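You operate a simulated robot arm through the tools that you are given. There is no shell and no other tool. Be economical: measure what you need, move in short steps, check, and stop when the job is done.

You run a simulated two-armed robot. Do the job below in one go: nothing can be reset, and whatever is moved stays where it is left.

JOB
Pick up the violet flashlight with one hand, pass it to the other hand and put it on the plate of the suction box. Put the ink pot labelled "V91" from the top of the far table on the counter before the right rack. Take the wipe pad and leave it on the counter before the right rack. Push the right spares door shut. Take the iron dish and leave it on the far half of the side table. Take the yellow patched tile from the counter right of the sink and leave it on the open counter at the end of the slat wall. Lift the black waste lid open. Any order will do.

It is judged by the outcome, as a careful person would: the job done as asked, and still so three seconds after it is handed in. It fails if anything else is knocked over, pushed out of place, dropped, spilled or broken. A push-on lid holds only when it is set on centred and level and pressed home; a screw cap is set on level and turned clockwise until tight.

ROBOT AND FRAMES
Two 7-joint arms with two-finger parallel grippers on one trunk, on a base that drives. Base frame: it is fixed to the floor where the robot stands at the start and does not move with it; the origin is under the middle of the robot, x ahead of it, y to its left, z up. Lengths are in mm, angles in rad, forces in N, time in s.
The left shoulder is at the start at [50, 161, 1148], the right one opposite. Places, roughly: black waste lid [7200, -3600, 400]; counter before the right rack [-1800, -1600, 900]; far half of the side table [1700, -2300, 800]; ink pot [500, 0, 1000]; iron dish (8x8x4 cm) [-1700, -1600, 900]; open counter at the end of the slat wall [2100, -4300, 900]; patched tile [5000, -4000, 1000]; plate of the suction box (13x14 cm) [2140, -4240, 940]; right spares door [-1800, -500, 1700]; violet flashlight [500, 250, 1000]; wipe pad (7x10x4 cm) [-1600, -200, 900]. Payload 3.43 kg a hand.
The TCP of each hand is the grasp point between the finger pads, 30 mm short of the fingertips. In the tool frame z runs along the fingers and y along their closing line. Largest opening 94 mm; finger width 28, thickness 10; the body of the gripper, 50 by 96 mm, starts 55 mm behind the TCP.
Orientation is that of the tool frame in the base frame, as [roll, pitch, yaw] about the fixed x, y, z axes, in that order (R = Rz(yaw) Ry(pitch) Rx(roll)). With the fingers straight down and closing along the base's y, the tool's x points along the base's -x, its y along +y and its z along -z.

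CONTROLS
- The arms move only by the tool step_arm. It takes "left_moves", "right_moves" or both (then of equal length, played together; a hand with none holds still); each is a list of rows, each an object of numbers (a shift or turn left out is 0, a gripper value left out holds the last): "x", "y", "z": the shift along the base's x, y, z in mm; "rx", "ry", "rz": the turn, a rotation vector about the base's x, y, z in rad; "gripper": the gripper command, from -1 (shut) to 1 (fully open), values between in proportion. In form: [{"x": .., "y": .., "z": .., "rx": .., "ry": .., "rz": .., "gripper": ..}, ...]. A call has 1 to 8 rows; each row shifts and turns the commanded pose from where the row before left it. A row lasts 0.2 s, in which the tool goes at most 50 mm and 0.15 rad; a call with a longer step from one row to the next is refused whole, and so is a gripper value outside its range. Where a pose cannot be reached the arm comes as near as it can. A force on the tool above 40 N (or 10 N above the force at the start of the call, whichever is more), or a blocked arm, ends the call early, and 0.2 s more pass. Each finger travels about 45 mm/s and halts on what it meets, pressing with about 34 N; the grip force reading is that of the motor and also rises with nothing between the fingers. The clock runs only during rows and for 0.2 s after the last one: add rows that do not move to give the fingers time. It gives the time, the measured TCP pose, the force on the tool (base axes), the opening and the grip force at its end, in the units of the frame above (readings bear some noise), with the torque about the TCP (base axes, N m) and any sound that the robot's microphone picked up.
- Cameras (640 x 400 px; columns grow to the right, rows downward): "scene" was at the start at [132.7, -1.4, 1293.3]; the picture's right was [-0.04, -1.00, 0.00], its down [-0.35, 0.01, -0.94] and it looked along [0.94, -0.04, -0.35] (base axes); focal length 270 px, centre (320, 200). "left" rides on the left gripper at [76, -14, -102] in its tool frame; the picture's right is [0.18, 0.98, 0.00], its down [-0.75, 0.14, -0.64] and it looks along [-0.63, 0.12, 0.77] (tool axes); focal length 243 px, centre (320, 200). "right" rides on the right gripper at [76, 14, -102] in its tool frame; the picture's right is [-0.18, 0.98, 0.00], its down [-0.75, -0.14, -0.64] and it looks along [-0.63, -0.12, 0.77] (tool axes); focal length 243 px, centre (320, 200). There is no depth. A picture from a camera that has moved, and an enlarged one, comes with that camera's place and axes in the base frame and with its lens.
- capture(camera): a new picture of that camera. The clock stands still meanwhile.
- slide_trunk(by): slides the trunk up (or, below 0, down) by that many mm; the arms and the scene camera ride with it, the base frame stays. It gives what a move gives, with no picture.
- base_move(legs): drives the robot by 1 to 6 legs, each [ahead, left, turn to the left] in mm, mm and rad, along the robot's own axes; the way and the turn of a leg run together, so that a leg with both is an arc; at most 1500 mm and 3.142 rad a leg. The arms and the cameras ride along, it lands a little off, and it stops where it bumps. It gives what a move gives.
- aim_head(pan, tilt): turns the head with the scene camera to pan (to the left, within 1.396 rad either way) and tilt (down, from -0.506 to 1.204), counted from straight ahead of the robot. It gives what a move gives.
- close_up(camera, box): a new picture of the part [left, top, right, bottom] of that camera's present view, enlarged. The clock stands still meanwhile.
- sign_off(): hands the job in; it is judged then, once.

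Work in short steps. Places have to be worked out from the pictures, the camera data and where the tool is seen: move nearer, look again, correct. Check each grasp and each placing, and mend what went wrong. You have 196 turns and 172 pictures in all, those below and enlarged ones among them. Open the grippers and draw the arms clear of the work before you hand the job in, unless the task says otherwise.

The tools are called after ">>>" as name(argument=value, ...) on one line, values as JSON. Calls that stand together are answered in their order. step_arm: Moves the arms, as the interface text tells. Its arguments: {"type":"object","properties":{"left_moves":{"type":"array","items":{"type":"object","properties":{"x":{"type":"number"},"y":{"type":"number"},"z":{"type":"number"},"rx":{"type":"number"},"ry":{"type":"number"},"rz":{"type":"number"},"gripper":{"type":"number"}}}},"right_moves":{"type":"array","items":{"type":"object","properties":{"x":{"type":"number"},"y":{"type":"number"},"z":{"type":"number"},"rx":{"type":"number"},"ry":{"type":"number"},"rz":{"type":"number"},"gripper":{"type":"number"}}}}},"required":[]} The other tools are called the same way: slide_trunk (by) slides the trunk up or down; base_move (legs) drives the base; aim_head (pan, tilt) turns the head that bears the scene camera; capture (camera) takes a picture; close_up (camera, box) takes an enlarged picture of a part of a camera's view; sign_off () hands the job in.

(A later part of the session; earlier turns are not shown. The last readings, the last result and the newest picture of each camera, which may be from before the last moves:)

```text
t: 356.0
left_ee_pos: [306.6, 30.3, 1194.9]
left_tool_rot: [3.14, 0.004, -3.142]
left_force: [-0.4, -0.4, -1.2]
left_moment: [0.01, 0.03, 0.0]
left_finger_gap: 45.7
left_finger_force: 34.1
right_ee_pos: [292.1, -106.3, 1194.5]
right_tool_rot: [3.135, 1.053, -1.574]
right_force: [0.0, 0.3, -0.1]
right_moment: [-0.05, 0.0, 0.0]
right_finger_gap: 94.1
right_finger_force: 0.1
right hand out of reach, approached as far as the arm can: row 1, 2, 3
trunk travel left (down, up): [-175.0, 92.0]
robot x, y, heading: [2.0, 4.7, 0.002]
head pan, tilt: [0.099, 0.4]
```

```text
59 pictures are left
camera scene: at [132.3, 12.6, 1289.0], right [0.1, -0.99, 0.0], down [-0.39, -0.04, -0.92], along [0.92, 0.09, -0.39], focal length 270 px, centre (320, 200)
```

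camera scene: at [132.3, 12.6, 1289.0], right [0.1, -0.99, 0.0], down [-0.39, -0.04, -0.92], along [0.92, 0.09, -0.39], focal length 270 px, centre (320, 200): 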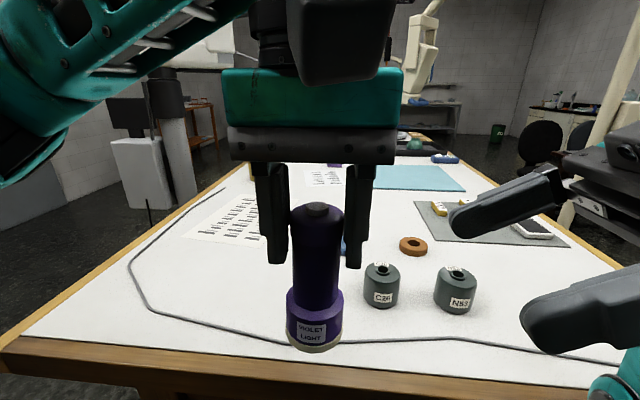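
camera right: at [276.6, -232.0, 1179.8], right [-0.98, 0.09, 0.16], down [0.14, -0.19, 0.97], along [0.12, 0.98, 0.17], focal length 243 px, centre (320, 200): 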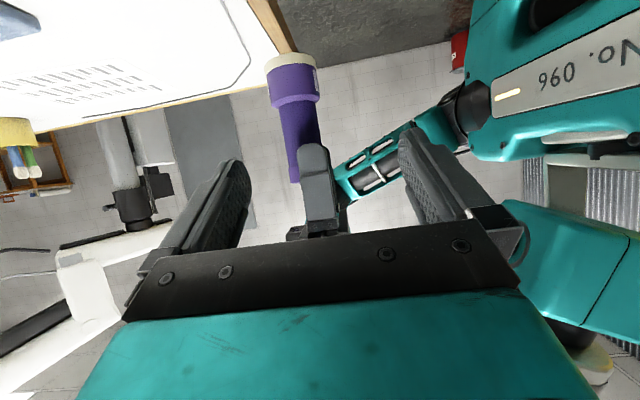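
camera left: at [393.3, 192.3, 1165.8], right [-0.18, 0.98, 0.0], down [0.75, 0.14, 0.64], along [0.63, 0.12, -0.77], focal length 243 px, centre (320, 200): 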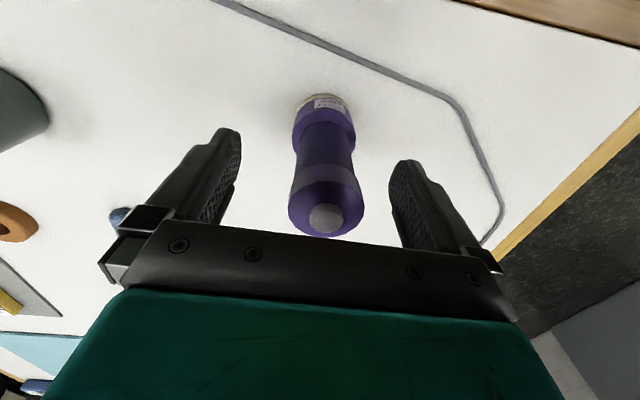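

The right fingers will straddle the base; x offset is 14 mm. I align the left and advance the right along its pointing direction.

>>> step_arm(left_moves=[{"x": -14}, {}, {}, {}, {}, {}, {}], right_moves=[{}, {"y": 22, "z": -14}, {"y": 22, "z": -14}, {"y": 22, "z": -14}, {"y": 22, "z": -14}, {"y": 22, "z": -14}, {}])

>>> capture(camera="right")

>>> capture(camera="scene")

```text
t: 357.6
left_ee_pos: [292.8, 30.8, 1193.7]
left_tool_rot: [3.14, 0.002, -3.141]
left_force: [0.2, -0.2, -1.8]
left_moment: [0.04, 0.02, -0.01]
left_finger_gap: 45.8
left_finger_force: 33.8
right_ee_pos: [277.3, -58.0, 1161.4]
right_tool_rot: [3.128, 1.051, -1.582]
right_force: [0.0, -0.1, -0.4]
right_moment: [0.0, 0.0, 0.0]
right_finger_gap: 94.0
right_finger_force: 0.1
right hand out of reach, approached as far as the arm can: row 2, 3, 4, 5, 6
trunk travel left (down, up): [-175.0, 92.0]
robot x, y, heading: [-1.5, 3.3, -0.0]
head pan, tilt: [0.099, 0.4]
```

```text
58 pictures are left
camera right: at [262.5, -183.7, 1146.2], right [-0.98, 0.09, 0.17], down [0.15, -0.18, 0.97], along [0.12, 0.98, 0.17], focal length 243 px, centre (320, 200)
```

right: 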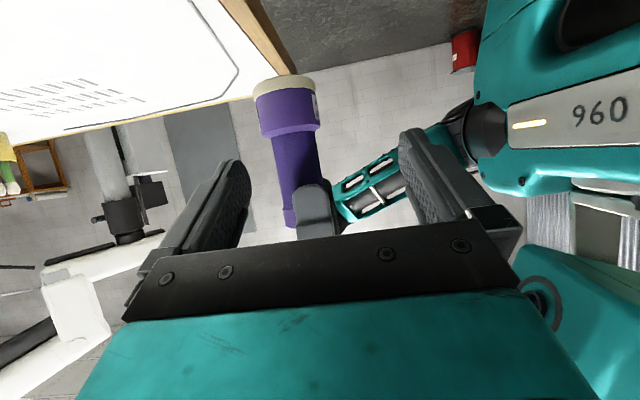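

```text
57 pictures are left
camera scene: at [132.2, 12.2, 1289.0], right [0.1, -1.0, 0.0], down [-0.39, -0.04, -0.92], along [0.92, 0.09, -0.39], focal length 270 px, centre (320, 200)
```

scene: 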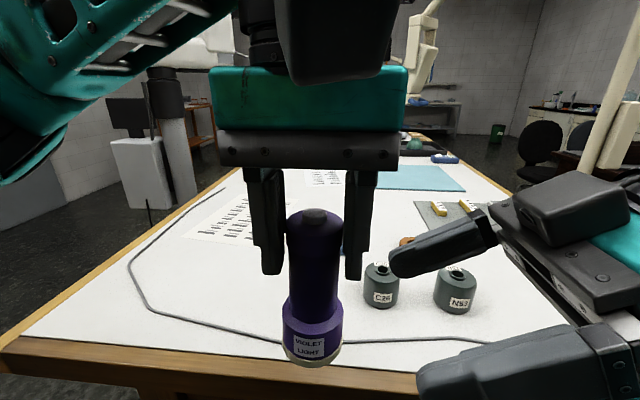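

The right is at a wrist limit, so I bring the flashlight to it instead: left moves back along the right tool's axis.

>>> step_arm(left_moves=[{"x": -6, "y": -16, "z": 10}, {"x": -6, "y": -18, "z": 10}, {"x": -4, "y": -18, "z": 10}, {"y": -18, "z": 11}, {"y": -12, "z": 7}, {}])

>>> capture(camera="right")

>>> capture(camera="scene")

```text
t: 359.0
left_ee_pos: [276.1, -50.5, 1242.6]
left_tool_rot: [3.141, 0.004, -3.141]
left_force: [-0.7, 1.0, -2.2]
left_moment: [0.03, 0.02, 0.05]
left_finger_gap: 45.8
left_finger_force: 34.3
right_ee_pos: [276.6, -56.0, 1160.5]
right_tool_rot: [3.128, 1.053, -1.582]
right_force: [-0.2, 0.6, -1.4]
right_moment: [0.04, -0.02, 0.0]
right_finger_gap: 93.9
right_finger_force: 0.0
trunk travel left (down, up): [-175.0, 92.0]
robot x, y, heading: [2.1, 0.3, 0.003]
head pan, tilt: [0.099, 0.4]
```

```text
56 pictures are left
camera right: at [262.6, -183.7, 1146.3], right [-0.98, 0.09, 0.17], down [0.15, -0.18, 0.97], along [0.12, 0.98, 0.17], focal length 243 px, centre (320, 200)
```

right: 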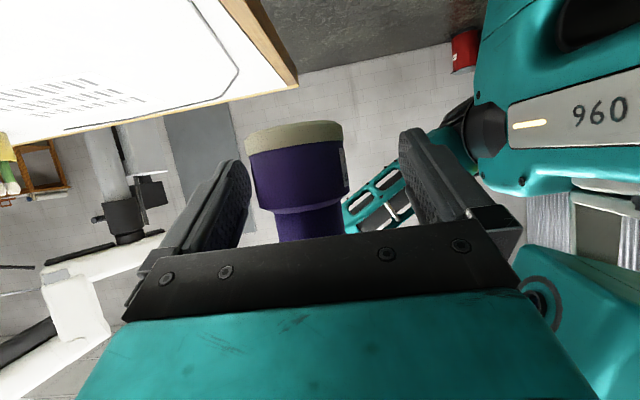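

```text
55 pictures are left
camera scene: at [132.3, 12.3, 1289.0], right [0.1, -1.0, 0.0], down [-0.39, -0.04, -0.92], along [0.92, 0.09, -0.39], focal length 270 px, centre (320, 200)
```

scene: 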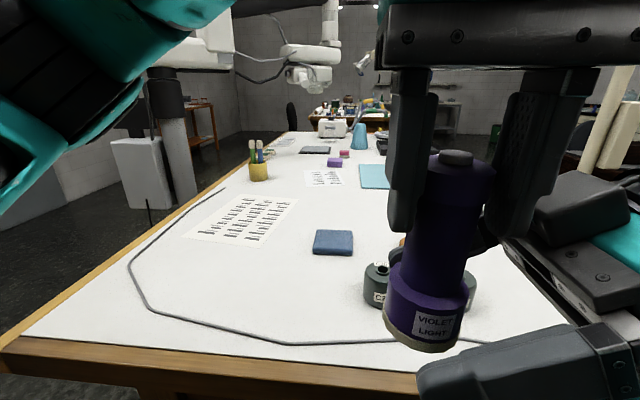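

The base sits between the right fingers; it's ~11 mm off-centre, so I shift the left a bit, then close the right hand.

>>> step_arm(left_moves=[{"x": -6}, {"x": -5}, {}])

>>> step_arm(right_moves=[{"gripper": -1}, {}, {}, {}, {}, {}])

>>> capture(camera="right")

```text
t: 359.8
left_ee_pos: [266.5, -51.2, 1242.8]
left_tool_rot: [3.14, 0.001, 3.142]
left_force: [0.3, -0.8, -1.8]
left_moment: [0.02, 0.01, -0.01]
left_finger_gap: 46.0
left_finger_force: 34.0
right_ee_pos: [277.1, -57.3, 1161.7]
right_tool_rot: [3.127, 1.053, -1.582]
right_force: [-0.4, -0.2, 0.4]
right_moment: [0.01, 0.02, -0.02]
right_finger_gap: 93.9
right_finger_force: 0.0
trunk travel left (down, up): [-175.0, 92.0]
robot x, y, heading: [-0.4, -0.7, -0.0]
head pan, tilt: [0.099, 0.4]
```

```text
t: 361.2
left_ee_pos: [266.8, -50.4, 1242.1]
left_tool_rot: [3.14, 0.002, -3.141]
left_force: [-0.4, 0.4, -1.5]
left_moment: [0.14, 0.21, 0.0]
left_finger_gap: 45.6
left_finger_force: 34.1
right_ee_pos: [276.2, -58.5, 1161.4]
right_tool_rot: [3.129, 1.052, -1.585]
right_force: [0.8, 0.4, -0.8]
right_moment: [-0.13, -0.12, 0.0]
right_finger_gap: 52.3
right_finger_force: 33.7
trunk travel left (down, up): [-175.0, 92.0]
robot x, y, heading: [1.6, -0.1, -0.0]
head pan, tilt: [0.099, 0.4]
```

```text
54 pictures are left
camera right: at [262.6, -183.8, 1146.3], right [-0.98, 0.09, 0.17], down [0.15, -0.18, 0.97], along [0.12, 0.98, 0.17], focal length 243 px, centre (320, 200)
```

right: 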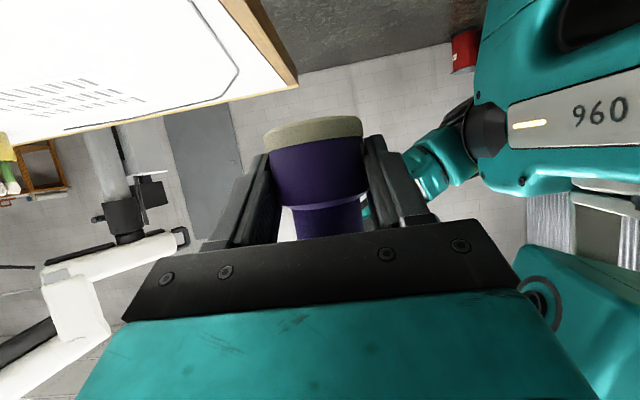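

Right holds the base (52 mm). I open the left only partly (to ~58 mm), lift it off straight up, then move it away.

>>> step_arm(left_moves=[{"gripper": 0.22}, {}, {}, {"z": 15}, {"z": 30}, {"z": 30}, {"z": 20}, {}])

>>> capture(camera="scene")

```text
t: 363.0
left_ee_pos: [266.8, -50.5, 1336.9]
left_tool_rot: [3.14, 0.003, 3.141]
left_force: [0.8, -0.9, 0.1]
left_moment: [-0.01, -0.01, -0.01]
left_finger_gap: 57.2
left_finger_force: 0.0
right_ee_pos: [276.6, -57.6, 1160.4]
right_tool_rot: [3.128, 1.053, -1.584]
right_force: [-0.6, -0.1, -0.5]
right_moment: [-0.04, -0.03, 0.01]
right_finger_gap: 52.1
right_finger_force: 34.0
trunk travel left (down, up): [-175.0, 92.0]
robot x, y, heading: [-2.6, 4.0, -0.0]
head pan, tilt: [0.099, 0.4]
```

```text
53 pictures are left
camera scene: at [132.4, 12.3, 1289.0], right [0.1, -1.0, 0.0], down [-0.39, -0.04, -0.92], along [0.92, 0.09, -0.39], focal length 270 px, centre (320, 200)
```

scene: 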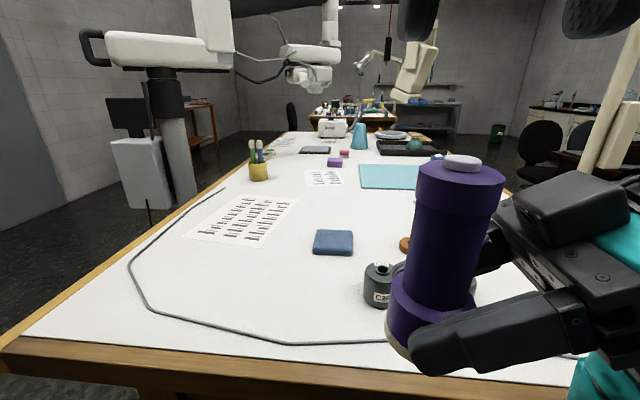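

Handover done — the right hand holds it alone. I move the left hand clear and drive around toward the suction box.

>>> step_arm(left_moves=[{"y": 40, "gripper": 1}, {"y": 40}, {"y": 40, "z": -10}, {"y": 40, "z": -20}, {"y": 30, "z": -35}, {"x": 15, "z": -45}, {"x": 15, "z": -45}, {"x": 15, "z": -40}])

>>> base_move(legs=[[-350, 0, 0], [0, -1500, 0], [0, -1500, 0], [0, -250, 0], [1300, 0, 0], [900, 0, 0]])

>>> aim_head(pan=-1.2, tilt=0.35)

>>> capture(camera="scene")

```text
t: 363.4
left_ee_pos: [269.3, -30.7, 1336.2]
left_tool_rot: [-3.131, 0.002, -3.112]
left_force: [7.6, -19.8, 6.7]
left_moment: [2.16, 1.07, 1.38]
left_finger_gap: 89.8
left_finger_force: 0.0
right_ee_pos: [277.6, -57.5, 1159.7]
right_tool_rot: [3.125, 1.052, -1.585]
right_force: [0.2, -1.2, 0.2]
right_moment: [0.01, 0.0, -0.03]
right_finger_gap: 52.5
right_finger_force: 33.9
trunk travel left (down, up): [-175.0, 92.0]
robot x, y, heading: [3.0, 1.5, 0.0]
head pan, tilt: [0.099, 0.4]
stopped in row 1 (left hand): the force on the tool passed its limit (the readings are from after the stop); the commanded pose is now the measured one
```

```text
t: 391.6
left_ee_pos: [2112.9, -3280.8, 1337.3]
left_tool_rot: [-3.136, 0.002, -3.12]
left_force: [4.8, -22.3, 0.1]
left_moment: [2.38, 0.48, 1.62]
left_finger_gap: 93.9
left_finger_force: 0.0
right_ee_pos: [2121.9, -3308.3, 1161.5]
right_tool_rot: [3.128, 1.054, -1.587]
right_force: [-0.5, -0.5, -0.1]
right_moment: [0.01, 0.0, 0.0]
right_finger_gap: 51.6
right_finger_force: 34.4
trunk travel left (down, up): [-175.0, 92.0]
robot x, y, heading: [1843.5, -3245.1, -0.0]
head pan, tilt: [0.099, 0.4]
```

```text
t: 393.1
left_ee_pos: [2112.6, -3282.4, 1336.2]
left_tool_rot: [-3.13, 0.002, -3.111]
left_force: [3.9, -52.3, 16.7]
left_moment: [5.7, 1.55, 3.81]
left_finger_gap: 94.0
left_finger_force: 0.0
right_ee_pos: [2119.7, -3308.5, 1161.4]
right_tool_rot: [3.128, 1.052, -1.587]
right_force: [-0.5, 0.1, 0.0]
right_moment: [-0.01, 0.0, -0.01]
right_finger_gap: 51.3
right_finger_force: 33.7
trunk travel left (down, up): [-175.0, 92.0]
robot x, y, heading: [1844.6, -3250.5, -0.003]
head pan, tilt: [-1.201, 0.351]
```

```text
52 pictures are left
camera scene: at [1976.3, -3234.5, 1289.1], right [0.14, -0.99, 0.0], down [-0.39, -0.05, -0.92], along [0.91, 0.13, -0.39], focal length 270 px, centre (320, 200)
```

scene: 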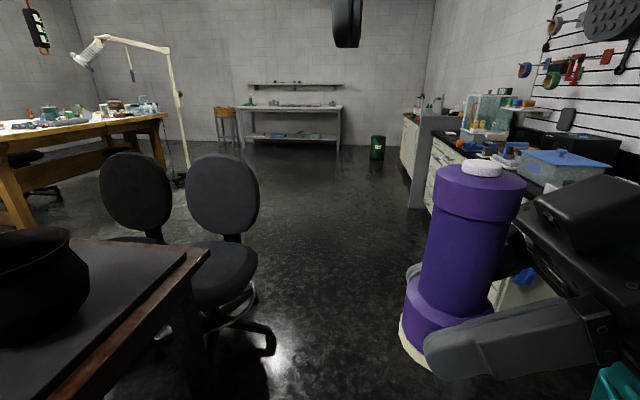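

The left hand is touching the head. I turn the head back to relieve it and move the left hand forward (away from the head), then to the left and down.

>>> aim_head(pan=0.1, tilt=0.4)

>>> step_arm(left_moves=[{"x": 25, "y": -8}, {"x": 40}, {"x": 40}, {"x": 30}, {}])

```text
t: 394.6
left_ee_pos: [2112.4, -3280.6, 1336.8]
left_tool_rot: [-3.135, 0.002, -3.12]
left_force: [-2.6, -21.1, -6.7]
left_moment: [2.29, -0.71, 1.5]
left_finger_gap: 93.9
left_finger_force: 0.0
right_ee_pos: [2121.7, -3309.0, 1160.2]
right_tool_rot: [3.127, 1.053, -1.587]
right_force: [0.0, 0.0, 0.3]
right_moment: [-0.03, 0.02, -0.01]
right_finger_gap: 51.7
right_finger_force: 33.8
trunk travel left (down, up): [-175.0, 92.0]
robot x, y, heading: [1843.5, -3251.0, -0.003]
head pan, tilt: [0.099, 0.4]
```

```text
t: 395.8
left_ee_pos: [2248.3, -3288.5, 1337.8]
left_tool_rot: [-3.135, 0.002, -3.119]
left_force: [-0.4, 0.6, 0.0]
left_moment: [-0.01, 0.0, 0.02]
left_finger_gap: 94.2
left_finger_force: 0.0
right_ee_pos: [2121.0, -3307.8, 1161.2]
right_tool_rot: [3.127, 1.052, -1.586]
right_force: [-0.4, -0.4, -1.2]
right_moment: [-0.01, -0.01, 0.04]
right_finger_gap: 51.4
right_finger_force: 33.8
trunk travel left (down, up): [-175.0, 92.0]
robot x, y, heading: [1847.1, -3250.0, -0.004]
head pan, tilt: [0.099, 0.4]
```

Freed. I bring the left hand left and down to its normal spot.

>>> step_arm(left_moves=[{"y": 40, "z": -25}, {"y": 40, "z": -25}, {"y": 40, "z": -25}, {"y": 40, "z": -25}, {"y": 25, "z": -40}, {"x": -15, "z": -40}, {"x": -15, "z": -40}, {"x": -15, "z": -30, "rz": -0.022, "rx": -0.006}])

>>> aim_head(pan=-1.2, tilt=0.35)

>>> capture(camera="scene")

```text
t: 397.6
left_ee_pos: [2203.7, -3103.4, 1086.7]
left_tool_rot: [-3.127, 0.003, -3.14]
left_force: [0.4, 0.1, 0.0]
left_moment: [-0.03, 0.0, -0.02]
left_finger_gap: 94.0
left_finger_force: 0.1
right_ee_pos: [2122.0, -3309.2, 1160.7]
right_tool_rot: [3.127, 1.052, -1.586]
right_force: [-1.0, 0.6, -0.1]
right_moment: [-0.04, 0.02, 0.0]
right_finger_gap: 51.2
right_finger_force: 34.5
trunk travel left (down, up): [-175.0, 92.0]
robot x, y, heading: [1848.3, -3248.1, -0.002]
head pan, tilt: [0.099, 0.4]
```

```text
t: 399.0
left_ee_pos: [2203.6, -3104.0, 1086.8]
left_tool_rot: [-3.129, 0.004, 3.142]
left_force: [0.6, -0.1, -1.1]
left_moment: [-0.01, -0.04, -0.01]
left_finger_gap: 94.1
left_finger_force: 0.0
right_ee_pos: [2120.6, -3309.3, 1160.9]
right_tool_rot: [3.127, 1.052, -1.588]
right_force: [0.6, -0.1, 0.4]
right_moment: [0.0, -0.06, -0.01]
right_finger_gap: 51.4
right_finger_force: 34.1
trunk travel left (down, up): [-175.0, 92.0]
robot x, y, heading: [1844.3, -3247.7, -0.007]
head pan, tilt: [-1.201, 0.351]
```

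```text
51 pictures are left
camera scene: at [1918.1, -3334.0, 1293.6], right [-0.93, -0.36, 0.0], down [-0.12, 0.32, -0.94], along [0.34, -0.88, -0.34], focal length 270 px, centre (320, 200)
```

scene: 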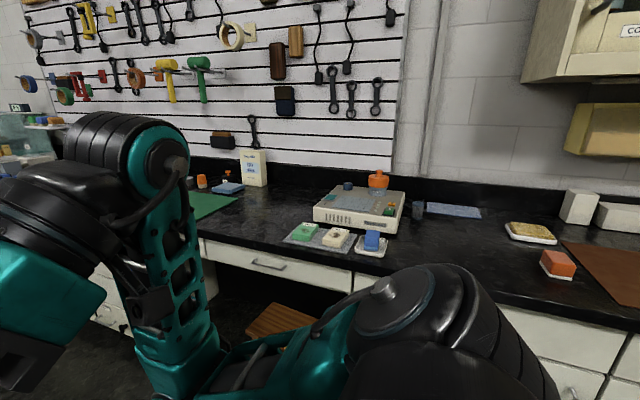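

I turn to face the counter and approach the suction box, then look at its plate.

>>> base_move(legs=[[0, 0, -1.563], [250, 390, 0]])

>>> aim_head(pan=0.1, tilt=0.4)

>>> capture(camera="scene")

```text
t: 405.6
left_ee_pos: [2382.4, -3851.7, 1086.9]
left_tool_rot: [-3.128, 0.001, 1.579]
left_force: [0.1, 0.0, 0.1]
left_moment: [-0.01, 0.0, -0.03]
left_finger_gap: 94.0
left_finger_force: 0.1
right_ee_pos: [2177.1, -3772.1, 1161.6]
right_tool_rot: [3.128, 1.052, 3.134]
right_force: [0.3, -0.1, -0.9]
right_moment: [0.0, 0.0, 0.03]
right_finger_gap: 51.5
right_finger_force: 33.8
trunk travel left (down, up): [-175.0, 92.0]
robot x, y, heading: [2236.6, -3492.1, -1.563]
head pan, tilt: [-1.201, 0.351]
```

```text
t: 407.1
left_ee_pos: [2382.8, -3851.0, 1086.5]
left_tool_rot: [-3.128, 0.001, 1.58]
left_force: [-0.4, 0.1, 0.1]
left_moment: [0.0, 0.01, -0.01]
left_finger_gap: 93.9
left_finger_force: 0.0
right_ee_pos: [2177.6, -3771.5, 1161.8]
right_tool_rot: [3.128, 1.05, 3.135]
right_force: [-1.2, -0.5, 0.3]
right_moment: [0.0, 0.02, 0.04]
right_finger_gap: 51.3
right_finger_force: 33.8
trunk travel left (down, up): [-175.0, 92.0]
robot x, y, heading: [2235.1, -3492.2, -1.569]
head pan, tilt: [0.099, 0.4]
```

```text
50 pictures are left
camera scene: at [2244.3, -3624.3, 1289.0], right [-0.99, -0.1, 0.0], down [-0.04, 0.39, -0.92], along [0.1, -0.92, -0.39], focal length 270 px, centre (320, 200)
```

scene: 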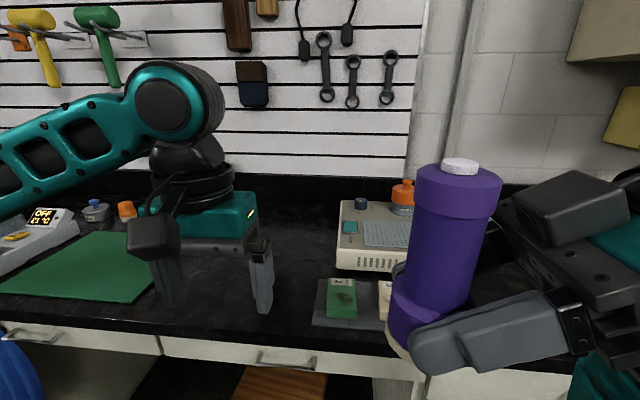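

I yaw the right hand to point forward while extending it, so the flashlight can go over the box.

>>> step_arm(right_moves=[{"rz": -0.14, "y": -28, "x": -2}, {"rz": -0.14, "y": -30, "x": -2}, {"rz": -0.14, "y": -30, "x": -2}, {"rz": -0.14, "y": -30, "x": -2}, {"rz": -0.14, "y": -30, "x": -2}, {"rz": -0.14, "y": -30, "x": -2}, {"rz": -0.14, "y": -30, "x": -2}, {"rz": -0.14, "y": -30, "x": -2}])

>>> capture(camera="scene")

```text
t: 408.9
left_ee_pos: [2383.7, -3851.2, 1086.4]
left_tool_rot: [-3.129, 0.001, 1.579]
left_force: [0.2, -0.3, -0.8]
left_moment: [-0.05, -0.02, -0.04]
left_finger_gap: 94.1
left_finger_force: 0.1
right_ee_pos: [2161.3, -4010.4, 1161.3]
right_tool_rot: [3.126, 1.053, 2.011]
right_force: [0.2, -0.5, -0.2]
right_moment: [-0.01, -0.02, -0.03]
right_finger_gap: 51.3
right_finger_force: 34.0
trunk travel left (down, up): [-175.0, 92.0]
robot x, y, heading: [2231.8, -3491.7, -1.564]
head pan, tilt: [0.099, 0.4]
```

```text
49 pictures are left
camera scene: at [2244.6, -3624.5, 1288.9], right [-0.99, -0.11, 0.0], down [-0.04, 0.39, -0.92], along [0.1, -0.92, -0.39], focal length 270 px, centre (320, 200)
```

scene: 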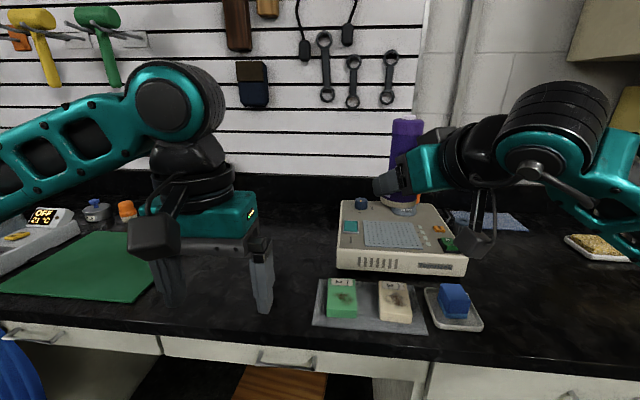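

The plate's centre is about (2130,-4245). I finish the yaw and carry the flashlight over it at height.

>>> step_arm(right_moves=[{"rz": -0.075, "y": -38, "x": -5}, {"rz": -0.075, "y": -38, "x": -5}, {"rz": -0.075, "y": -38, "x": -5}, {"rz": -0.075, "y": -40, "x": -5}, {"rz": -0.075, "y": -40, "x": -5}, {"rz": -0.065, "y": -40, "x": -6}, {"z": -40}, {}])

>>> capture(camera="scene")

>>> capture(camera="right")

```text
t: 410.7
left_ee_pos: [2382.9, -3851.8, 1086.8]
left_tool_rot: [-3.128, 0.001, 1.579]
left_force: [0.1, 0.1, 0.0]
left_moment: [-0.01, 0.01, -0.01]
left_finger_gap: 94.0
left_finger_force: 0.1
right_ee_pos: [2131.2, -4242.9, 1121.0]
right_tool_rot: [3.127, 1.053, 1.574]
right_force: [0.2, 0.7, -0.7]
right_moment: [0.04, 0.02, 0.01]
right_finger_gap: 51.4
right_finger_force: 33.7
trunk travel left (down, up): [-175.0, 92.0]
robot x, y, heading: [2234.6, -3493.2, -1.563]
head pan, tilt: [0.099, 0.4]
```

```text
48 pictures are left
camera scene: at [2244.5, -3624.3, 1289.0], right [-0.99, -0.11, 0.0], down [-0.04, 0.39, -0.92], along [0.1, -0.92, -0.39], focal length 270 px, centre (320, 200)
```

scene: 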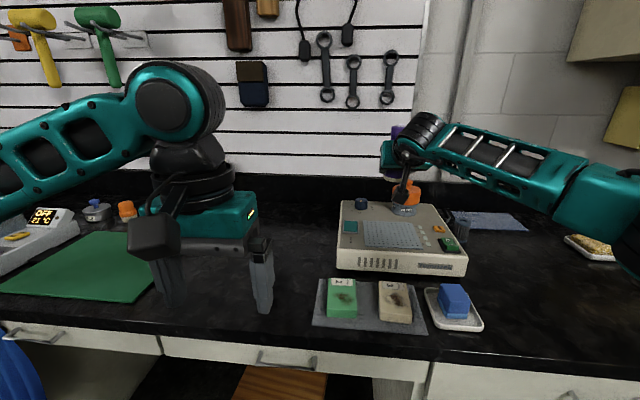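

```text
47 pictures are left
camera right: at [2143.8, -4115.8, 1106.4], right [0.98, -0.07, 0.17], down [-0.15, 0.18, 0.97], along [-0.1, -0.98, 0.17], focal length 243 px, centre (320, 200)
```

right: 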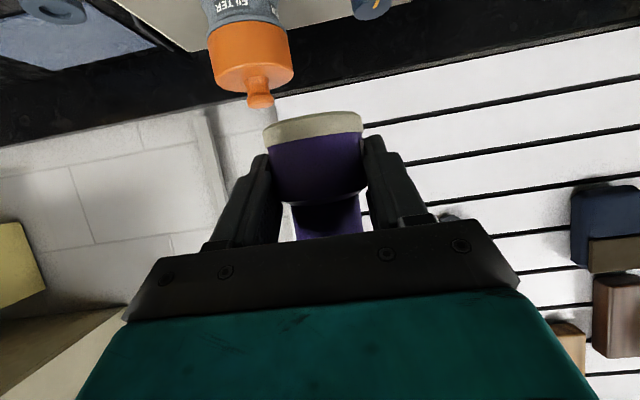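

Orange filter jar is well behind. I lower most of the way, then slowly to contact.

>>> step_arm(right_moves=[{"z": -40}, {"z": -40}, {"z": -35}, {"z": -15}, {}])

>>> step_arm(right_moves=[{"z": -4}, {"z": -4}, {"z": -4}, {"z": -4}, {"z": -4}, {"z": -3}, {"z": -3}, {"z": -3}])

>>> capture(camera="right")

>>> close_up(camera="scene", box=[320, 110, 480, 310])

```text
t: 411.9
left_ee_pos: [2382.3, -3852.1, 1086.6]
left_tool_rot: [-3.127, 0.003, 1.581]
left_force: [0.6, -0.3, 0.2]
left_moment: [-0.01, -0.01, 0.01]
left_finger_gap: 94.0
left_finger_force: 0.1
right_ee_pos: [2130.8, -4243.1, 990.8]
right_tool_rot: [3.128, 1.052, 1.576]
right_force: [0.1, 0.3, -0.5]
right_moment: [-0.03, 0.02, -0.03]
right_finger_gap: 51.4
right_finger_force: 33.9
trunk travel left (down, up): [-175.0, 92.0]
robot x, y, heading: [2236.5, -3493.5, -1.567]
head pan, tilt: [0.099, 0.4]
```

```text
t: 413.4
left_ee_pos: [2382.4, -3851.2, 1086.8]
left_tool_rot: [-3.128, 0.004, 1.579]
left_force: [1.1, -0.4, -1.0]
left_moment: [-0.02, 0.03, 0.0]
left_finger_gap: 93.7
left_finger_force: 0.1
right_ee_pos: [2131.6, -4247.3, 982.6]
right_tool_rot: [3.119, 1.08, 1.57]
right_force: [1.4, -3.0, 10.8]
right_moment: [-0.18, -0.01, 0.02]
right_finger_gap: 51.2
right_finger_force: 34.1
trunk travel left (down, up): [-175.0, 92.0]
robot x, y, heading: [2235.1, -3494.2, -1.564]
head pan, tilt: [0.099, 0.4]
stopped in row 7 (right hand): the force on the tool passed its limit (the readings are from after the stop); the commanded pose is now the measured one
```

```text
46 pictures are left
camera right: at [2143.3, -4119.1, 965.2], right [0.98, -0.07, 0.17], down [-0.16, 0.21, 0.97], along [-0.1, -0.98, 0.19], focal length 243 px, centre (320, 200)
```

right: 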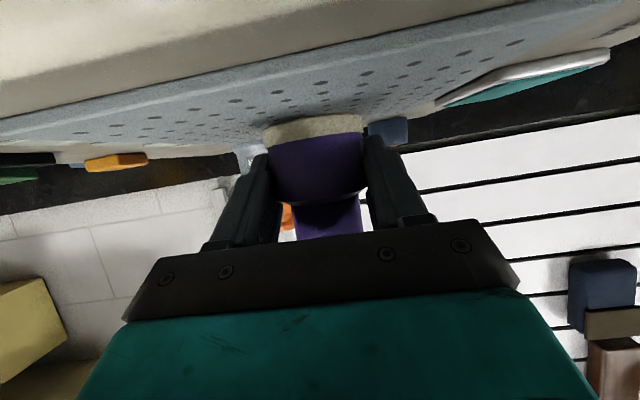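

```text
2.00 times, centred on (400, 210) of scene
camera zoom: at [2244.3, -3622.8, 1288.7], right [-0.99, -0.1, 0.0], down [-0.04, 0.39, -0.92], along [0.1, -0.92, -0.39], focal length 539 px, centre (160, 180)
```

zoom: 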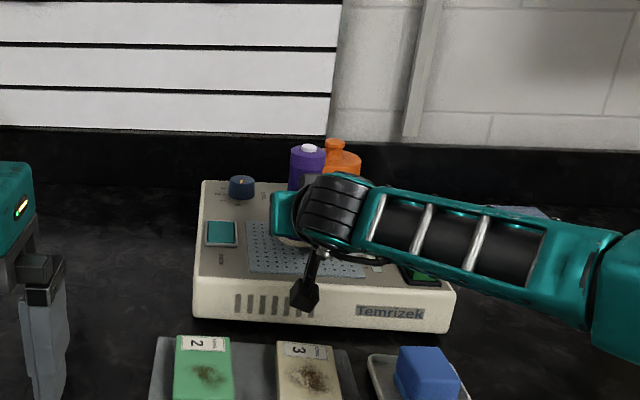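

Its base rests on the perforated plate. I relieve slightly, open, and withdraw backwards along the tool axis.

>>> step_arm(right_moves=[{"z": 2}, {"gripper": -0.2}, {}, {}, {"gripper": 0.6}, {}, {}, {}])

>>> capture(camera="right")

```text
t: 415.2
left_ee_pos: [2382.6, -3851.3, 1086.3]
left_tool_rot: [-3.127, 0.002, 1.579]
left_force: [0.6, 1.0, 0.6]
left_moment: [0.0, 0.0, 0.0]
left_finger_gap: 93.9
left_finger_force: 0.0
right_ee_pos: [2131.2, -4246.1, 979.4]
right_tool_rot: [3.123, 1.072, 1.57]
right_force: [-1.0, -0.1, -0.8]
right_moment: [0.0, -0.01, 0.01]
right_finger_gap: 75.3
right_finger_force: 0.1
trunk travel left (down, up): [-175.0, 92.0]
robot x, y, heading: [2233.0, -3495.2, -1.567]
head pan, tilt: [0.099, 0.4]
```

```text
44 pictures are left
camera right: at [2142.5, -4118.8, 963.1], right [0.98, -0.07, 0.17], down [-0.15, 0.2, 0.97], along [-0.1, -0.98, 0.19], focal length 243 px, centre (320, 200)
```

right: 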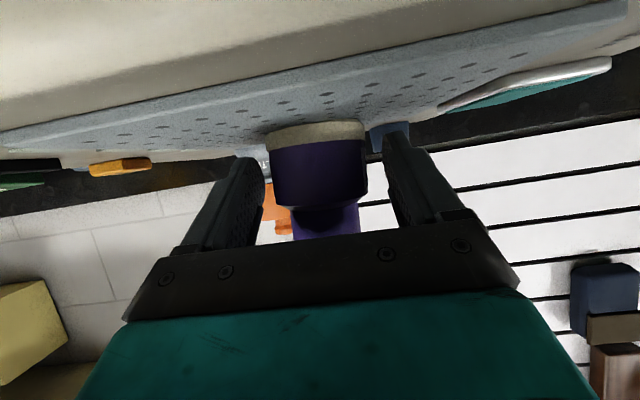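

It stands on the plate. I withdraw back and up.

>>> step_arm(right_moves=[{"y": 17, "z": 10, "gripper": 1}, {"y": 30, "z": 17}, {"y": 38, "z": 20}, {"y": 38, "z": 22}, {"y": 40, "z": 25}, {"y": 40, "z": 15}, {"y": 40}, {}])

>>> capture(camera="scene")

```text
t: 417.0
left_ee_pos: [2382.9, -3851.5, 1087.3]
left_tool_rot: [-3.129, 0.002, 1.58]
left_force: [0.4, -0.5, -0.1]
left_moment: [-0.01, 0.02, 0.02]
left_finger_gap: 94.1
left_finger_force: 0.0
right_ee_pos: [2131.4, -4003.1, 1089.5]
right_tool_rot: [3.124, 1.072, 1.57]
right_force: [-0.2, 0.2, -0.3]
right_moment: [-0.02, -0.03, -0.03]
right_finger_gap: 94.0
right_finger_force: 0.1
trunk travel left (down, up): [-175.0, 92.0]
robot x, y, heading: [2233.1, -3493.6, -1.565]
head pan, tilt: [0.099, 0.4]
```

```text
43 pictures are left
camera scene: at [2244.3, -3624.3, 1289.0], right [-0.99, -0.1, 0.0], down [-0.04, 0.39, -0.92], along [0.1, -0.92, -0.39], focal length 270 px, centre (320, 200)
```

scene: 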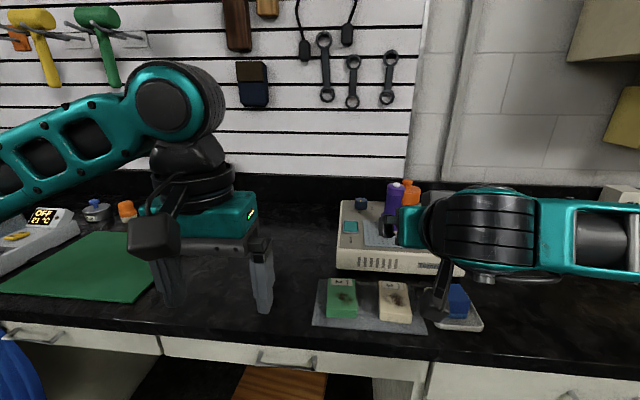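

Flashlight is standing on the plate. I tip the right hand back to pointing down, retract it, and drive along the aisle toward the tile.

>>> step_arm(right_moves=[{"rx": 0.15}, {"rx": 0.15}, {"rx": 0.15}, {"rx": 0.15}, {"rx": 0.15}, {"rx": 0.15, "y": 20}, {"rx": 0.15, "y": 30}, {"rx": 0.02, "y": 40}])

>>> base_move(legs=[[-240, 0, 0], [0, 1450, 0], [0, 1250, 0]])

>>> aim_head(pan=0, tilt=0.3)

>>> capture(camera="scene")

```text
t: 418.8
left_ee_pos: [2382.3, -3851.2, 1087.3]
left_tool_rot: [-3.128, 0.002, 1.578]
left_force: [0.7, -0.5, -0.7]
left_moment: [-0.01, 0.0, 0.02]
left_finger_gap: 94.4
left_finger_force: 0.1
right_ee_pos: [2131.8, -3911.9, 1090.5]
right_tool_rot: [3.123, 0.002, 1.571]
right_force: [0.0, 0.0, -0.7]
right_moment: [-0.04, -0.03, -0.04]
right_finger_gap: 93.9
right_finger_force: 0.0
trunk travel left (down, up): [-175.0, 92.0]
robot x, y, heading: [2236.0, -3491.7, -1.564]
head pan, tilt: [0.099, 0.4]
```

```text
t: 433.3
left_ee_pos: [5087.7, -3588.2, 1086.8]
left_tool_rot: [-3.128, 0.003, 1.588]
left_force: [0.8, 1.2, -0.6]
left_moment: [-0.02, 0.01, 0.04]
left_finger_gap: 93.9
left_finger_force: 0.1
right_ee_pos: [4835.9, -3650.8, 1090.8]
right_tool_rot: [3.122, 0.001, 1.579]
right_force: [-0.3, -0.2, 0.1]
right_moment: [0.03, -0.05, 0.0]
right_finger_gap: 94.1
right_finger_force: 0.0
trunk travel left (down, up): [-175.0, 92.0]
robot x, y, heading: [4931.1, -3231.9, -1.554]
head pan, tilt: [0.099, 0.4]
```

```text
t: 434.0
left_ee_pos: [5086.3, -3589.1, 1088.2]
left_tool_rot: [-3.127, 0.002, 1.587]
left_force: [0.0, -0.5, -0.6]
left_moment: [-0.04, -0.02, 0.0]
left_finger_gap: 94.1
left_finger_force: 0.0
right_ee_pos: [4836.2, -3652.4, 1089.5]
right_tool_rot: [3.122, 0.002, 1.579]
right_force: [-0.5, 0.1, 0.7]
right_moment: [-0.02, 0.04, 0.0]
right_finger_gap: 94.0
right_finger_force: 0.0
trunk travel left (down, up): [-175.0, 92.0]
robot x, y, heading: [4937.3, -3234.6, -1.555]
head pan, tilt: [0.0, 0.3]
```

```text
42 pictures are left
camera scene: at [4937.0, -3363.8, 1298.3], right [-1.0, -0.01, 0.0], down [0.0, 0.3, -0.96], along [0.01, -0.96, -0.3], focal length 270 px, centre (320, 200)
```

scene: 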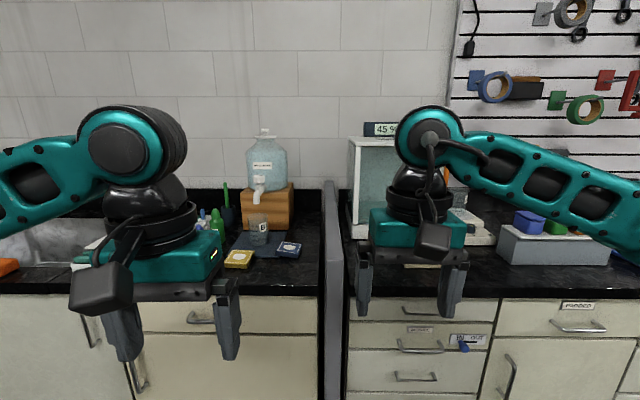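

The yellow tile is near (5187,-4075). I approach for the left hand and look from above.

>>> base_move(legs=[[300, 130, -0.014]])

>>> step_arm(left_moves=[{"y": -20, "z": -10}, {"y": -30, "z": -10}, {"y": -30, "z": -10, "x": -5}, {"y": -20, "z": -10, "x": -5}, {}])

>>> capture(camera="left")

>>> capture(camera="scene")

```text
t: 436.1
left_ee_pos: [5212.8, -3887.5, 1087.3]
left_tool_rot: [-3.129, 0.003, 1.578]
left_force: [0.0, 0.2, -0.3]
left_moment: [0.01, 0.02, 0.0]
left_finger_gap: 94.0
left_finger_force: 0.1
right_ee_pos: [4960.8, -3947.8, 1089.4]
right_tool_rot: [3.122, 0.001, 1.566]
right_force: [-0.4, 0.1, 0.0]
right_moment: [0.0, 0.03, 0.0]
right_finger_gap: 94.0
right_finger_force: 0.0
trunk travel left (down, up): [-175.0, 92.0]
robot x, y, heading: [5072.3, -3531.7, -1.571]
head pan, tilt: [0.0, 0.3]
```

```text
t: 437.3
left_ee_pos: [5201.9, -3987.8, 1047.8]
left_tool_rot: [-3.127, 0.003, 1.576]
left_force: [-0.4, 0.0, -0.1]
left_moment: [0.02, -0.01, -0.01]
left_finger_gap: 94.1
left_finger_force: 0.2
right_ee_pos: [4961.2, -3947.5, 1089.0]
right_tool_rot: [3.123, 0.001, 1.568]
right_force: [0.1, 0.7, 0.2]
right_moment: [0.02, -0.02, -0.01]
right_finger_gap: 93.8
right_finger_force: 0.0
trunk travel left (down, up): [-175.0, 92.0]
robot x, y, heading: [5064.6, -3531.4, -1.568]
head pan, tilt: [0.0, 0.3]
```

```text
41 pictures are left
camera left: at [5189.9, -3912.2, 1149.8], right [0.98, 0.19, -0.01], down [0.15, -0.75, 0.64], along [0.11, -0.63, -0.77], focal length 243 px, centre (320, 200)
```

left: 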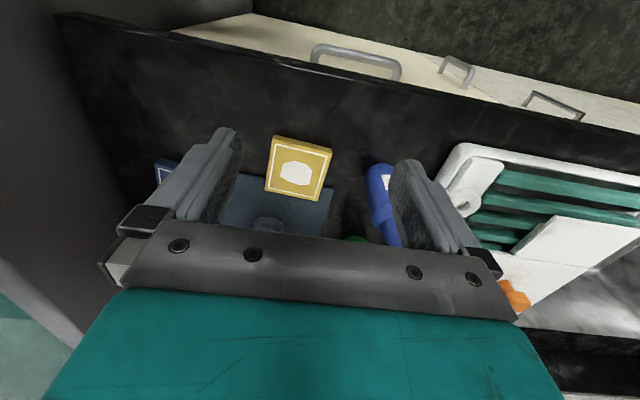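

```text
40 pictures are left
camera scene: at [5066.3, -3660.6, 1298.3], right [-1.0, 0.0, 0.0], down [0.0, 0.3, -0.96], along [0.0, -0.96, -0.3], focal length 270 px, centre (320, 200)
```

scene: 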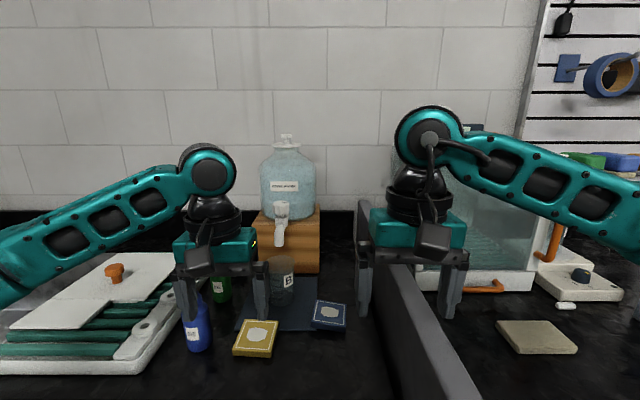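

Tile centre ≈ (5190,-4072), about 64 mm wide, nearly aligned. I move over it and lower until the fingertips almost touch the counter.

>>> step_arm(left_moves=[{"x": -5, "y": -42}, {"x": -6, "y": -42}, {"z": -45}, {"z": -45}, {"z": -25}, {"z": -8}, {}])

>>> capture(camera="left")

```text
t: 438.9
left_ee_pos: [5193.4, -4071.6, 924.4]
left_tool_rot: [-3.127, 0.003, 1.576]
left_force: [-0.1, 0.0, -0.2]
left_moment: [0.02, 0.04, -0.02]
left_finger_gap: 94.0
left_finger_force: 0.2
right_ee_pos: [4961.0, -3948.3, 1091.1]
right_tool_rot: [3.124, 0.001, 1.568]
right_force: [0.7, 0.1, -0.6]
right_moment: [0.0, 0.0, 0.0]
right_finger_gap: 94.1
right_finger_force: 0.0
trunk travel left (down, up): [-175.0, 92.0]
robot x, y, heading: [5065.1, -3529.2, -1.571]
head pan, tilt: [0.0, 0.3]
```

```text
39 pictures are left
camera left: at [5180.1, -3995.2, 1026.8], right [0.98, 0.19, -0.01], down [0.15, -0.75, 0.64], along [0.11, -0.63, -0.77], focal length 243 px, centre (320, 200)
```

left: 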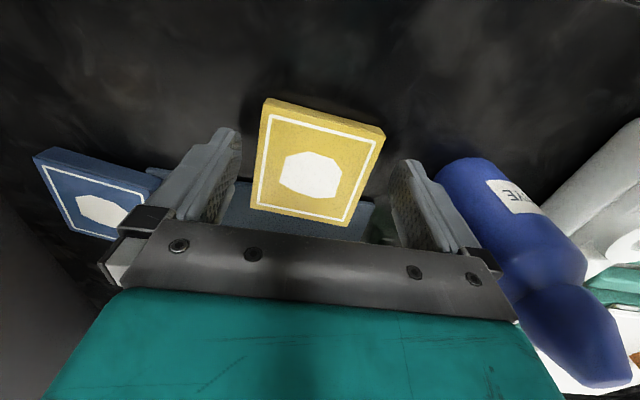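

Aligned. I lower 5 mm, close and lift.

>>> step_arm(left_moves=[{"z": -5}, {"gripper": -1}, {}, {}, {}, {}, {}])

>>> step_arm(left_moves=[{"z": 15}, {"z": 30}, {"z": 35, "y": 20}, {"z": 35, "y": 35}, {"y": 45, "z": 15}, {"y": 45}, {}])

>>> capture(camera="left")

```text
t: 440.5
left_ee_pos: [5193.2, -4071.6, 919.0]
left_tool_rot: [-3.129, 0.001, 1.576]
left_force: [-0.6, 0.1, 0.2]
left_moment: [-0.02, -0.04, -0.02]
left_finger_gap: 73.0
left_finger_force: 34.2
right_ee_pos: [4961.9, -3947.9, 1089.3]
right_tool_rot: [3.124, 0.001, 1.567]
right_force: [-0.1, 0.5, -0.2]
right_moment: [0.0, -0.04, 0.01]
right_finger_gap: 93.9
right_finger_force: 0.1
trunk travel left (down, up): [-175.0, 92.0]
robot x, y, heading: [5069.2, -3530.1, -1.571]
head pan, tilt: [0.0, 0.3]
```

```text
t: 442.1
left_ee_pos: [5192.0, -3925.6, 1049.9]
left_tool_rot: [-3.129, 0.001, 1.576]
left_force: [0.4, -0.6, -1.3]
left_moment: [0.01, 0.0, 0.02]
left_finger_gap: 72.3
left_finger_force: 34.2
right_ee_pos: [4961.6, -3947.6, 1090.8]
right_tool_rot: [3.122, 0.002, 1.567]
right_force: [0.8, 0.3, 0.3]
right_moment: [0.01, -0.01, 0.02]
right_finger_gap: 94.0
right_finger_force: 0.0
trunk travel left (down, up): [-175.0, 92.0]
robot x, y, heading: [5065.6, -3533.4, -1.572]
head pan, tilt: [0.0, 0.3]
```

```text
38 pictures are left
camera left: at [5178.6, -3851.2, 1151.2], right [0.98, 0.19, -0.01], down [0.15, -0.75, 0.64], along [0.11, -0.63, -0.77], focal length 243 px, centre (320, 200)
```

left: 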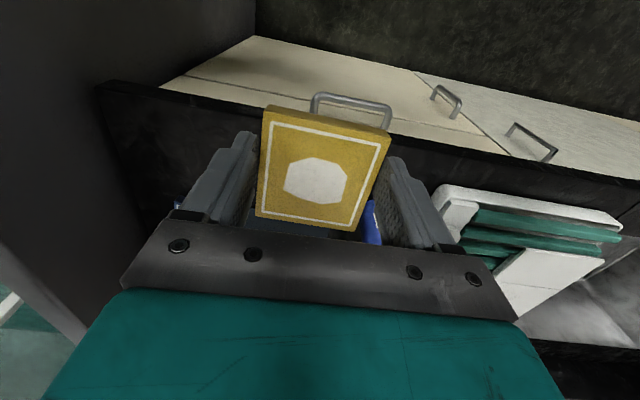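

Tile held (72 mm). I drive back to the suction-box counter and look at the open spot.

>>> base_move(legs=[[-280, 0, 0], [0, -1450, 0], [0, -1430, 0], [280, 0, 0]])

>>> aim_head(pan=0, tilt=0.45)

>>> capture(camera="scene")

```text
t: 459.1
left_ee_pos: [2320.3, -3929.1, 1048.4]
left_tool_rot: [-3.128, 0.002, 1.577]
left_force: [-0.7, 0.7, -1.8]
left_moment: [0.02, -0.01, 0.0]
left_finger_gap: 71.6
left_finger_force: 33.8
right_ee_pos: [2090.8, -3949.5, 1088.8]
right_tool_rot: [3.124, 0.001, 1.566]
right_force: [-0.2, -0.2, 0.1]
right_moment: [0.01, -0.02, -0.02]
right_finger_gap: 93.7
right_finger_force: 0.0
trunk travel left (down, up): [-175.0, 92.0]
robot x, y, heading: [2194.1, -3529.9, -1.57]
head pan, tilt: [0.0, 0.3]
```

```text
t: 459.8
left_ee_pos: [2320.0, -3929.6, 1049.8]
left_tool_rot: [-3.128, 0.0, 1.575]
left_force: [0.1, 0.7, -1.8]
left_moment: [0.04, -0.04, 0.01]
left_finger_gap: 71.8
left_finger_force: 34.7
right_ee_pos: [2090.4, -3948.5, 1090.6]
right_tool_rot: [3.124, 0.001, 1.568]
right_force: [0.4, -0.6, 0.2]
right_moment: [0.0, 0.01, 0.02]
right_finger_gap: 93.8
right_finger_force: 0.0
trunk travel left (down, up): [-175.0, 92.0]
robot x, y, heading: [2193.3, -3529.8, -1.569]
head pan, tilt: [0.0, 0.45]
```

```text
37 pictures are left
camera scene: at [2195.3, -3660.4, 1284.4], right [-1.0, 0.0, 0.0], down [0.0, 0.43, -0.9], along [0.0, -0.9, -0.43], focal length 270 px, centre (320, 200)
```

scene: 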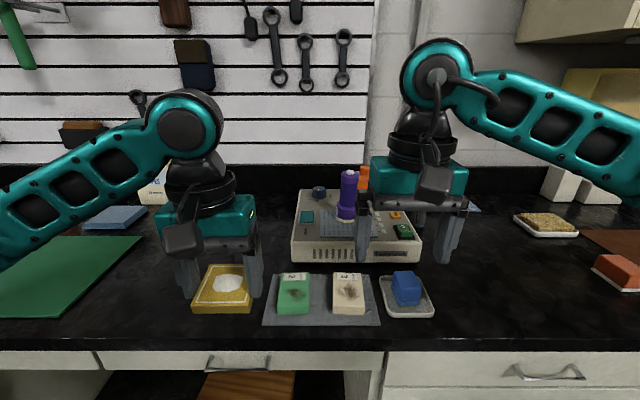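

Flashlight stands well. I'll set the tile on the bare counter just left of the suction box, about (2328,-4210). I drive 90 mm in and extend.

>>> base_move(legs=[[90, 0, 0]])

>>> step_arm(left_moves=[{"y": -40, "z": -10, "x": 2}, {"y": -40, "z": -15, "x": 2}, {"y": -40, "z": -15, "x": 2}, {"y": -40, "z": -20, "x": 2}, {"y": -30, "z": -20}, {"z": -20}, {}])

>>> capture(camera="left")

>>> capture(camera="scene")

```text
t: 460.9
left_ee_pos: [2319.1, -4019.1, 1049.1]
left_tool_rot: [-3.127, 0.002, 1.576]
left_force: [0.5, 0.0, -0.9]
left_moment: [0.03, 0.0, 0.01]
left_finger_gap: 72.0
left_finger_force: 33.9
right_ee_pos: [2090.6, -4040.1, 1090.2]
right_tool_rot: [3.123, 0.003, 1.567]
right_force: [0.3, -0.6, -0.3]
right_moment: [0.04, 0.01, 0.03]
right_finger_gap: 94.1
right_finger_force: 0.0
trunk travel left (down, up): [-175.0, 92.0]
robot x, y, heading: [2199.0, -3618.3, -1.569]
head pan, tilt: [0.0, 0.45]
```

```text
t: 462.5
left_ee_pos: [2327.3, -4208.1, 948.5]
left_tool_rot: [-3.127, 0.003, 1.573]
left_force: [-0.2, -0.3, -1.2]
left_moment: [0.04, 0.0, 0.02]
left_finger_gap: 71.5
left_finger_force: 33.9
right_ee_pos: [2090.1, -4039.0, 1089.7]
right_tool_rot: [3.122, 0.0, 1.567]
right_force: [-0.1, 0.2, 0.1]
right_moment: [-0.02, 0.01, 0.02]
right_finger_gap: 93.8
right_finger_force: 0.1
trunk travel left (down, up): [-175.0, 92.0]
robot x, y, heading: [2195.9, -3624.0, -1.57]
head pan, tilt: [0.0, 0.45]
```

```text
36 pictures are left
camera left: at [2315.2, -4133.1, 1051.0], right [0.98, 0.19, -0.01], down [0.15, -0.75, 0.64], along [0.11, -0.63, -0.77], focal length 243 px, centre (320, 200)
```

left: 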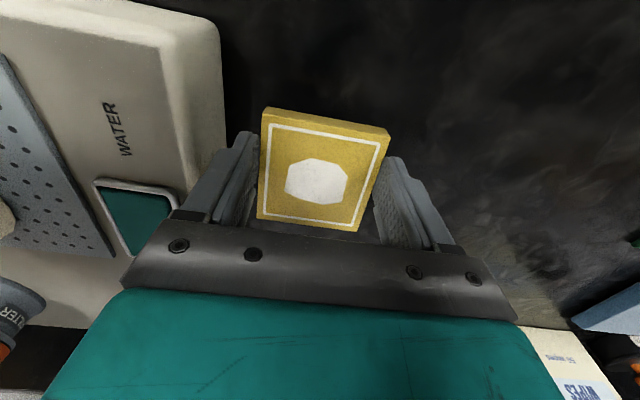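

```text
35 pictures are left
camera scene: at [2195.3, -3750.5, 1284.3], right [-1.0, 0.0, 0.0], down [0.0, 0.44, -0.9], along [0.0, -0.9, -0.44], focal length 270 px, centre (320, 200)
```

scene: 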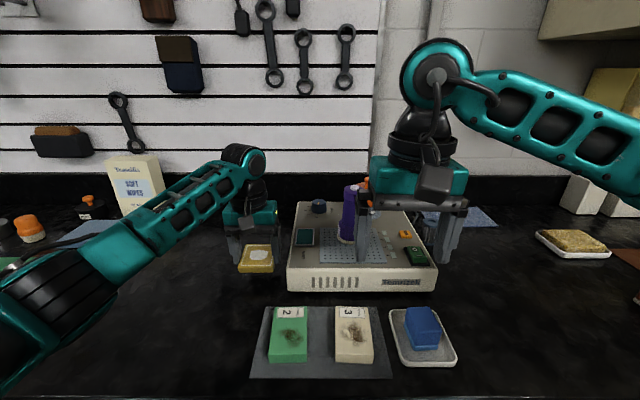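

The box edge is at x≈2272; I shift 15 mm further away, lower to contact, and open only part way.

>>> step_arm(left_moves=[{"x": 15}, {"z": -15}, {"z": -5}, {"z": -4}, {"z": -3}, {"z": -3}, {"z": -3}])

>>> step_arm(left_moves=[{"z": 3}, {"gripper": 0.75}, {}, {}, {"z": 15}, {"z": 35}, {"z": 30, "y": 30}, {"y": 45}])

>>> capture(camera="left")

```text
t: 464.1
left_ee_pos: [2341.6, -4208.7, 918.7]
left_tool_rot: [-3.128, 0.006, 1.575]
left_force: [0.9, 1.6, 11.3]
left_moment: [0.37, -0.54, -0.01]
left_finger_gap: 71.6
left_finger_force: 34.4
right_ee_pos: [2090.4, -4037.5, 1090.2]
right_tool_rot: [3.122, 0.003, 1.569]
right_force: [0.5, -0.3, 0.0]
right_moment: [0.0, 0.03, 0.02]
right_finger_gap: 94.0
right_finger_force: 0.1
trunk travel left (down, up): [-175.0, 92.0]
robot x, y, heading: [2197.0, -3625.4, -1.567]
head pan, tilt: [0.0, 0.45]
```

```text
t: 465.9
left_ee_pos: [2343.1, -4133.3, 999.9]
left_tool_rot: [-3.129, 0.003, 1.577]
left_force: [-0.3, -0.1, 0.2]
left_moment: [0.0, 0.0, 0.01]
left_finger_gap: 82.0
left_finger_force: 0.1
right_ee_pos: [2090.6, -4038.1, 1089.5]
right_tool_rot: [3.122, 0.004, 1.566]
right_force: [-0.8, 0.1, 0.0]
right_moment: [0.02, -0.01, -0.01]
right_finger_gap: 94.1
right_finger_force: 0.0
trunk travel left (down, up): [-175.0, 92.0]
robot x, y, heading: [2197.4, -3619.1, -1.565]
head pan, tilt: [0.0, 0.45]
```

```text
34 pictures are left
camera left: at [2330.3, -4057.2, 1102.0], right [0.98, 0.19, -0.01], down [0.15, -0.75, 0.64], along [0.11, -0.63, -0.77], focal length 243 px, centre (320, 200)
```

left: 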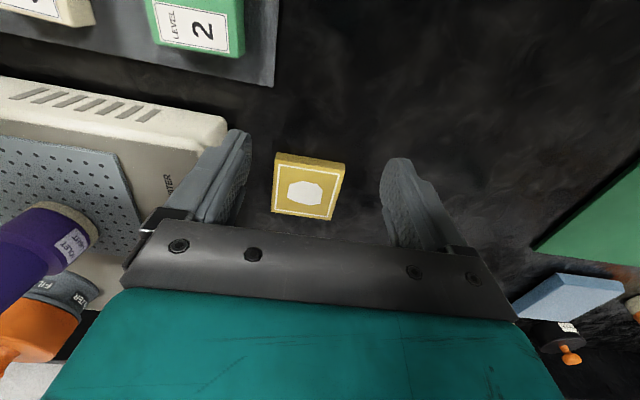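

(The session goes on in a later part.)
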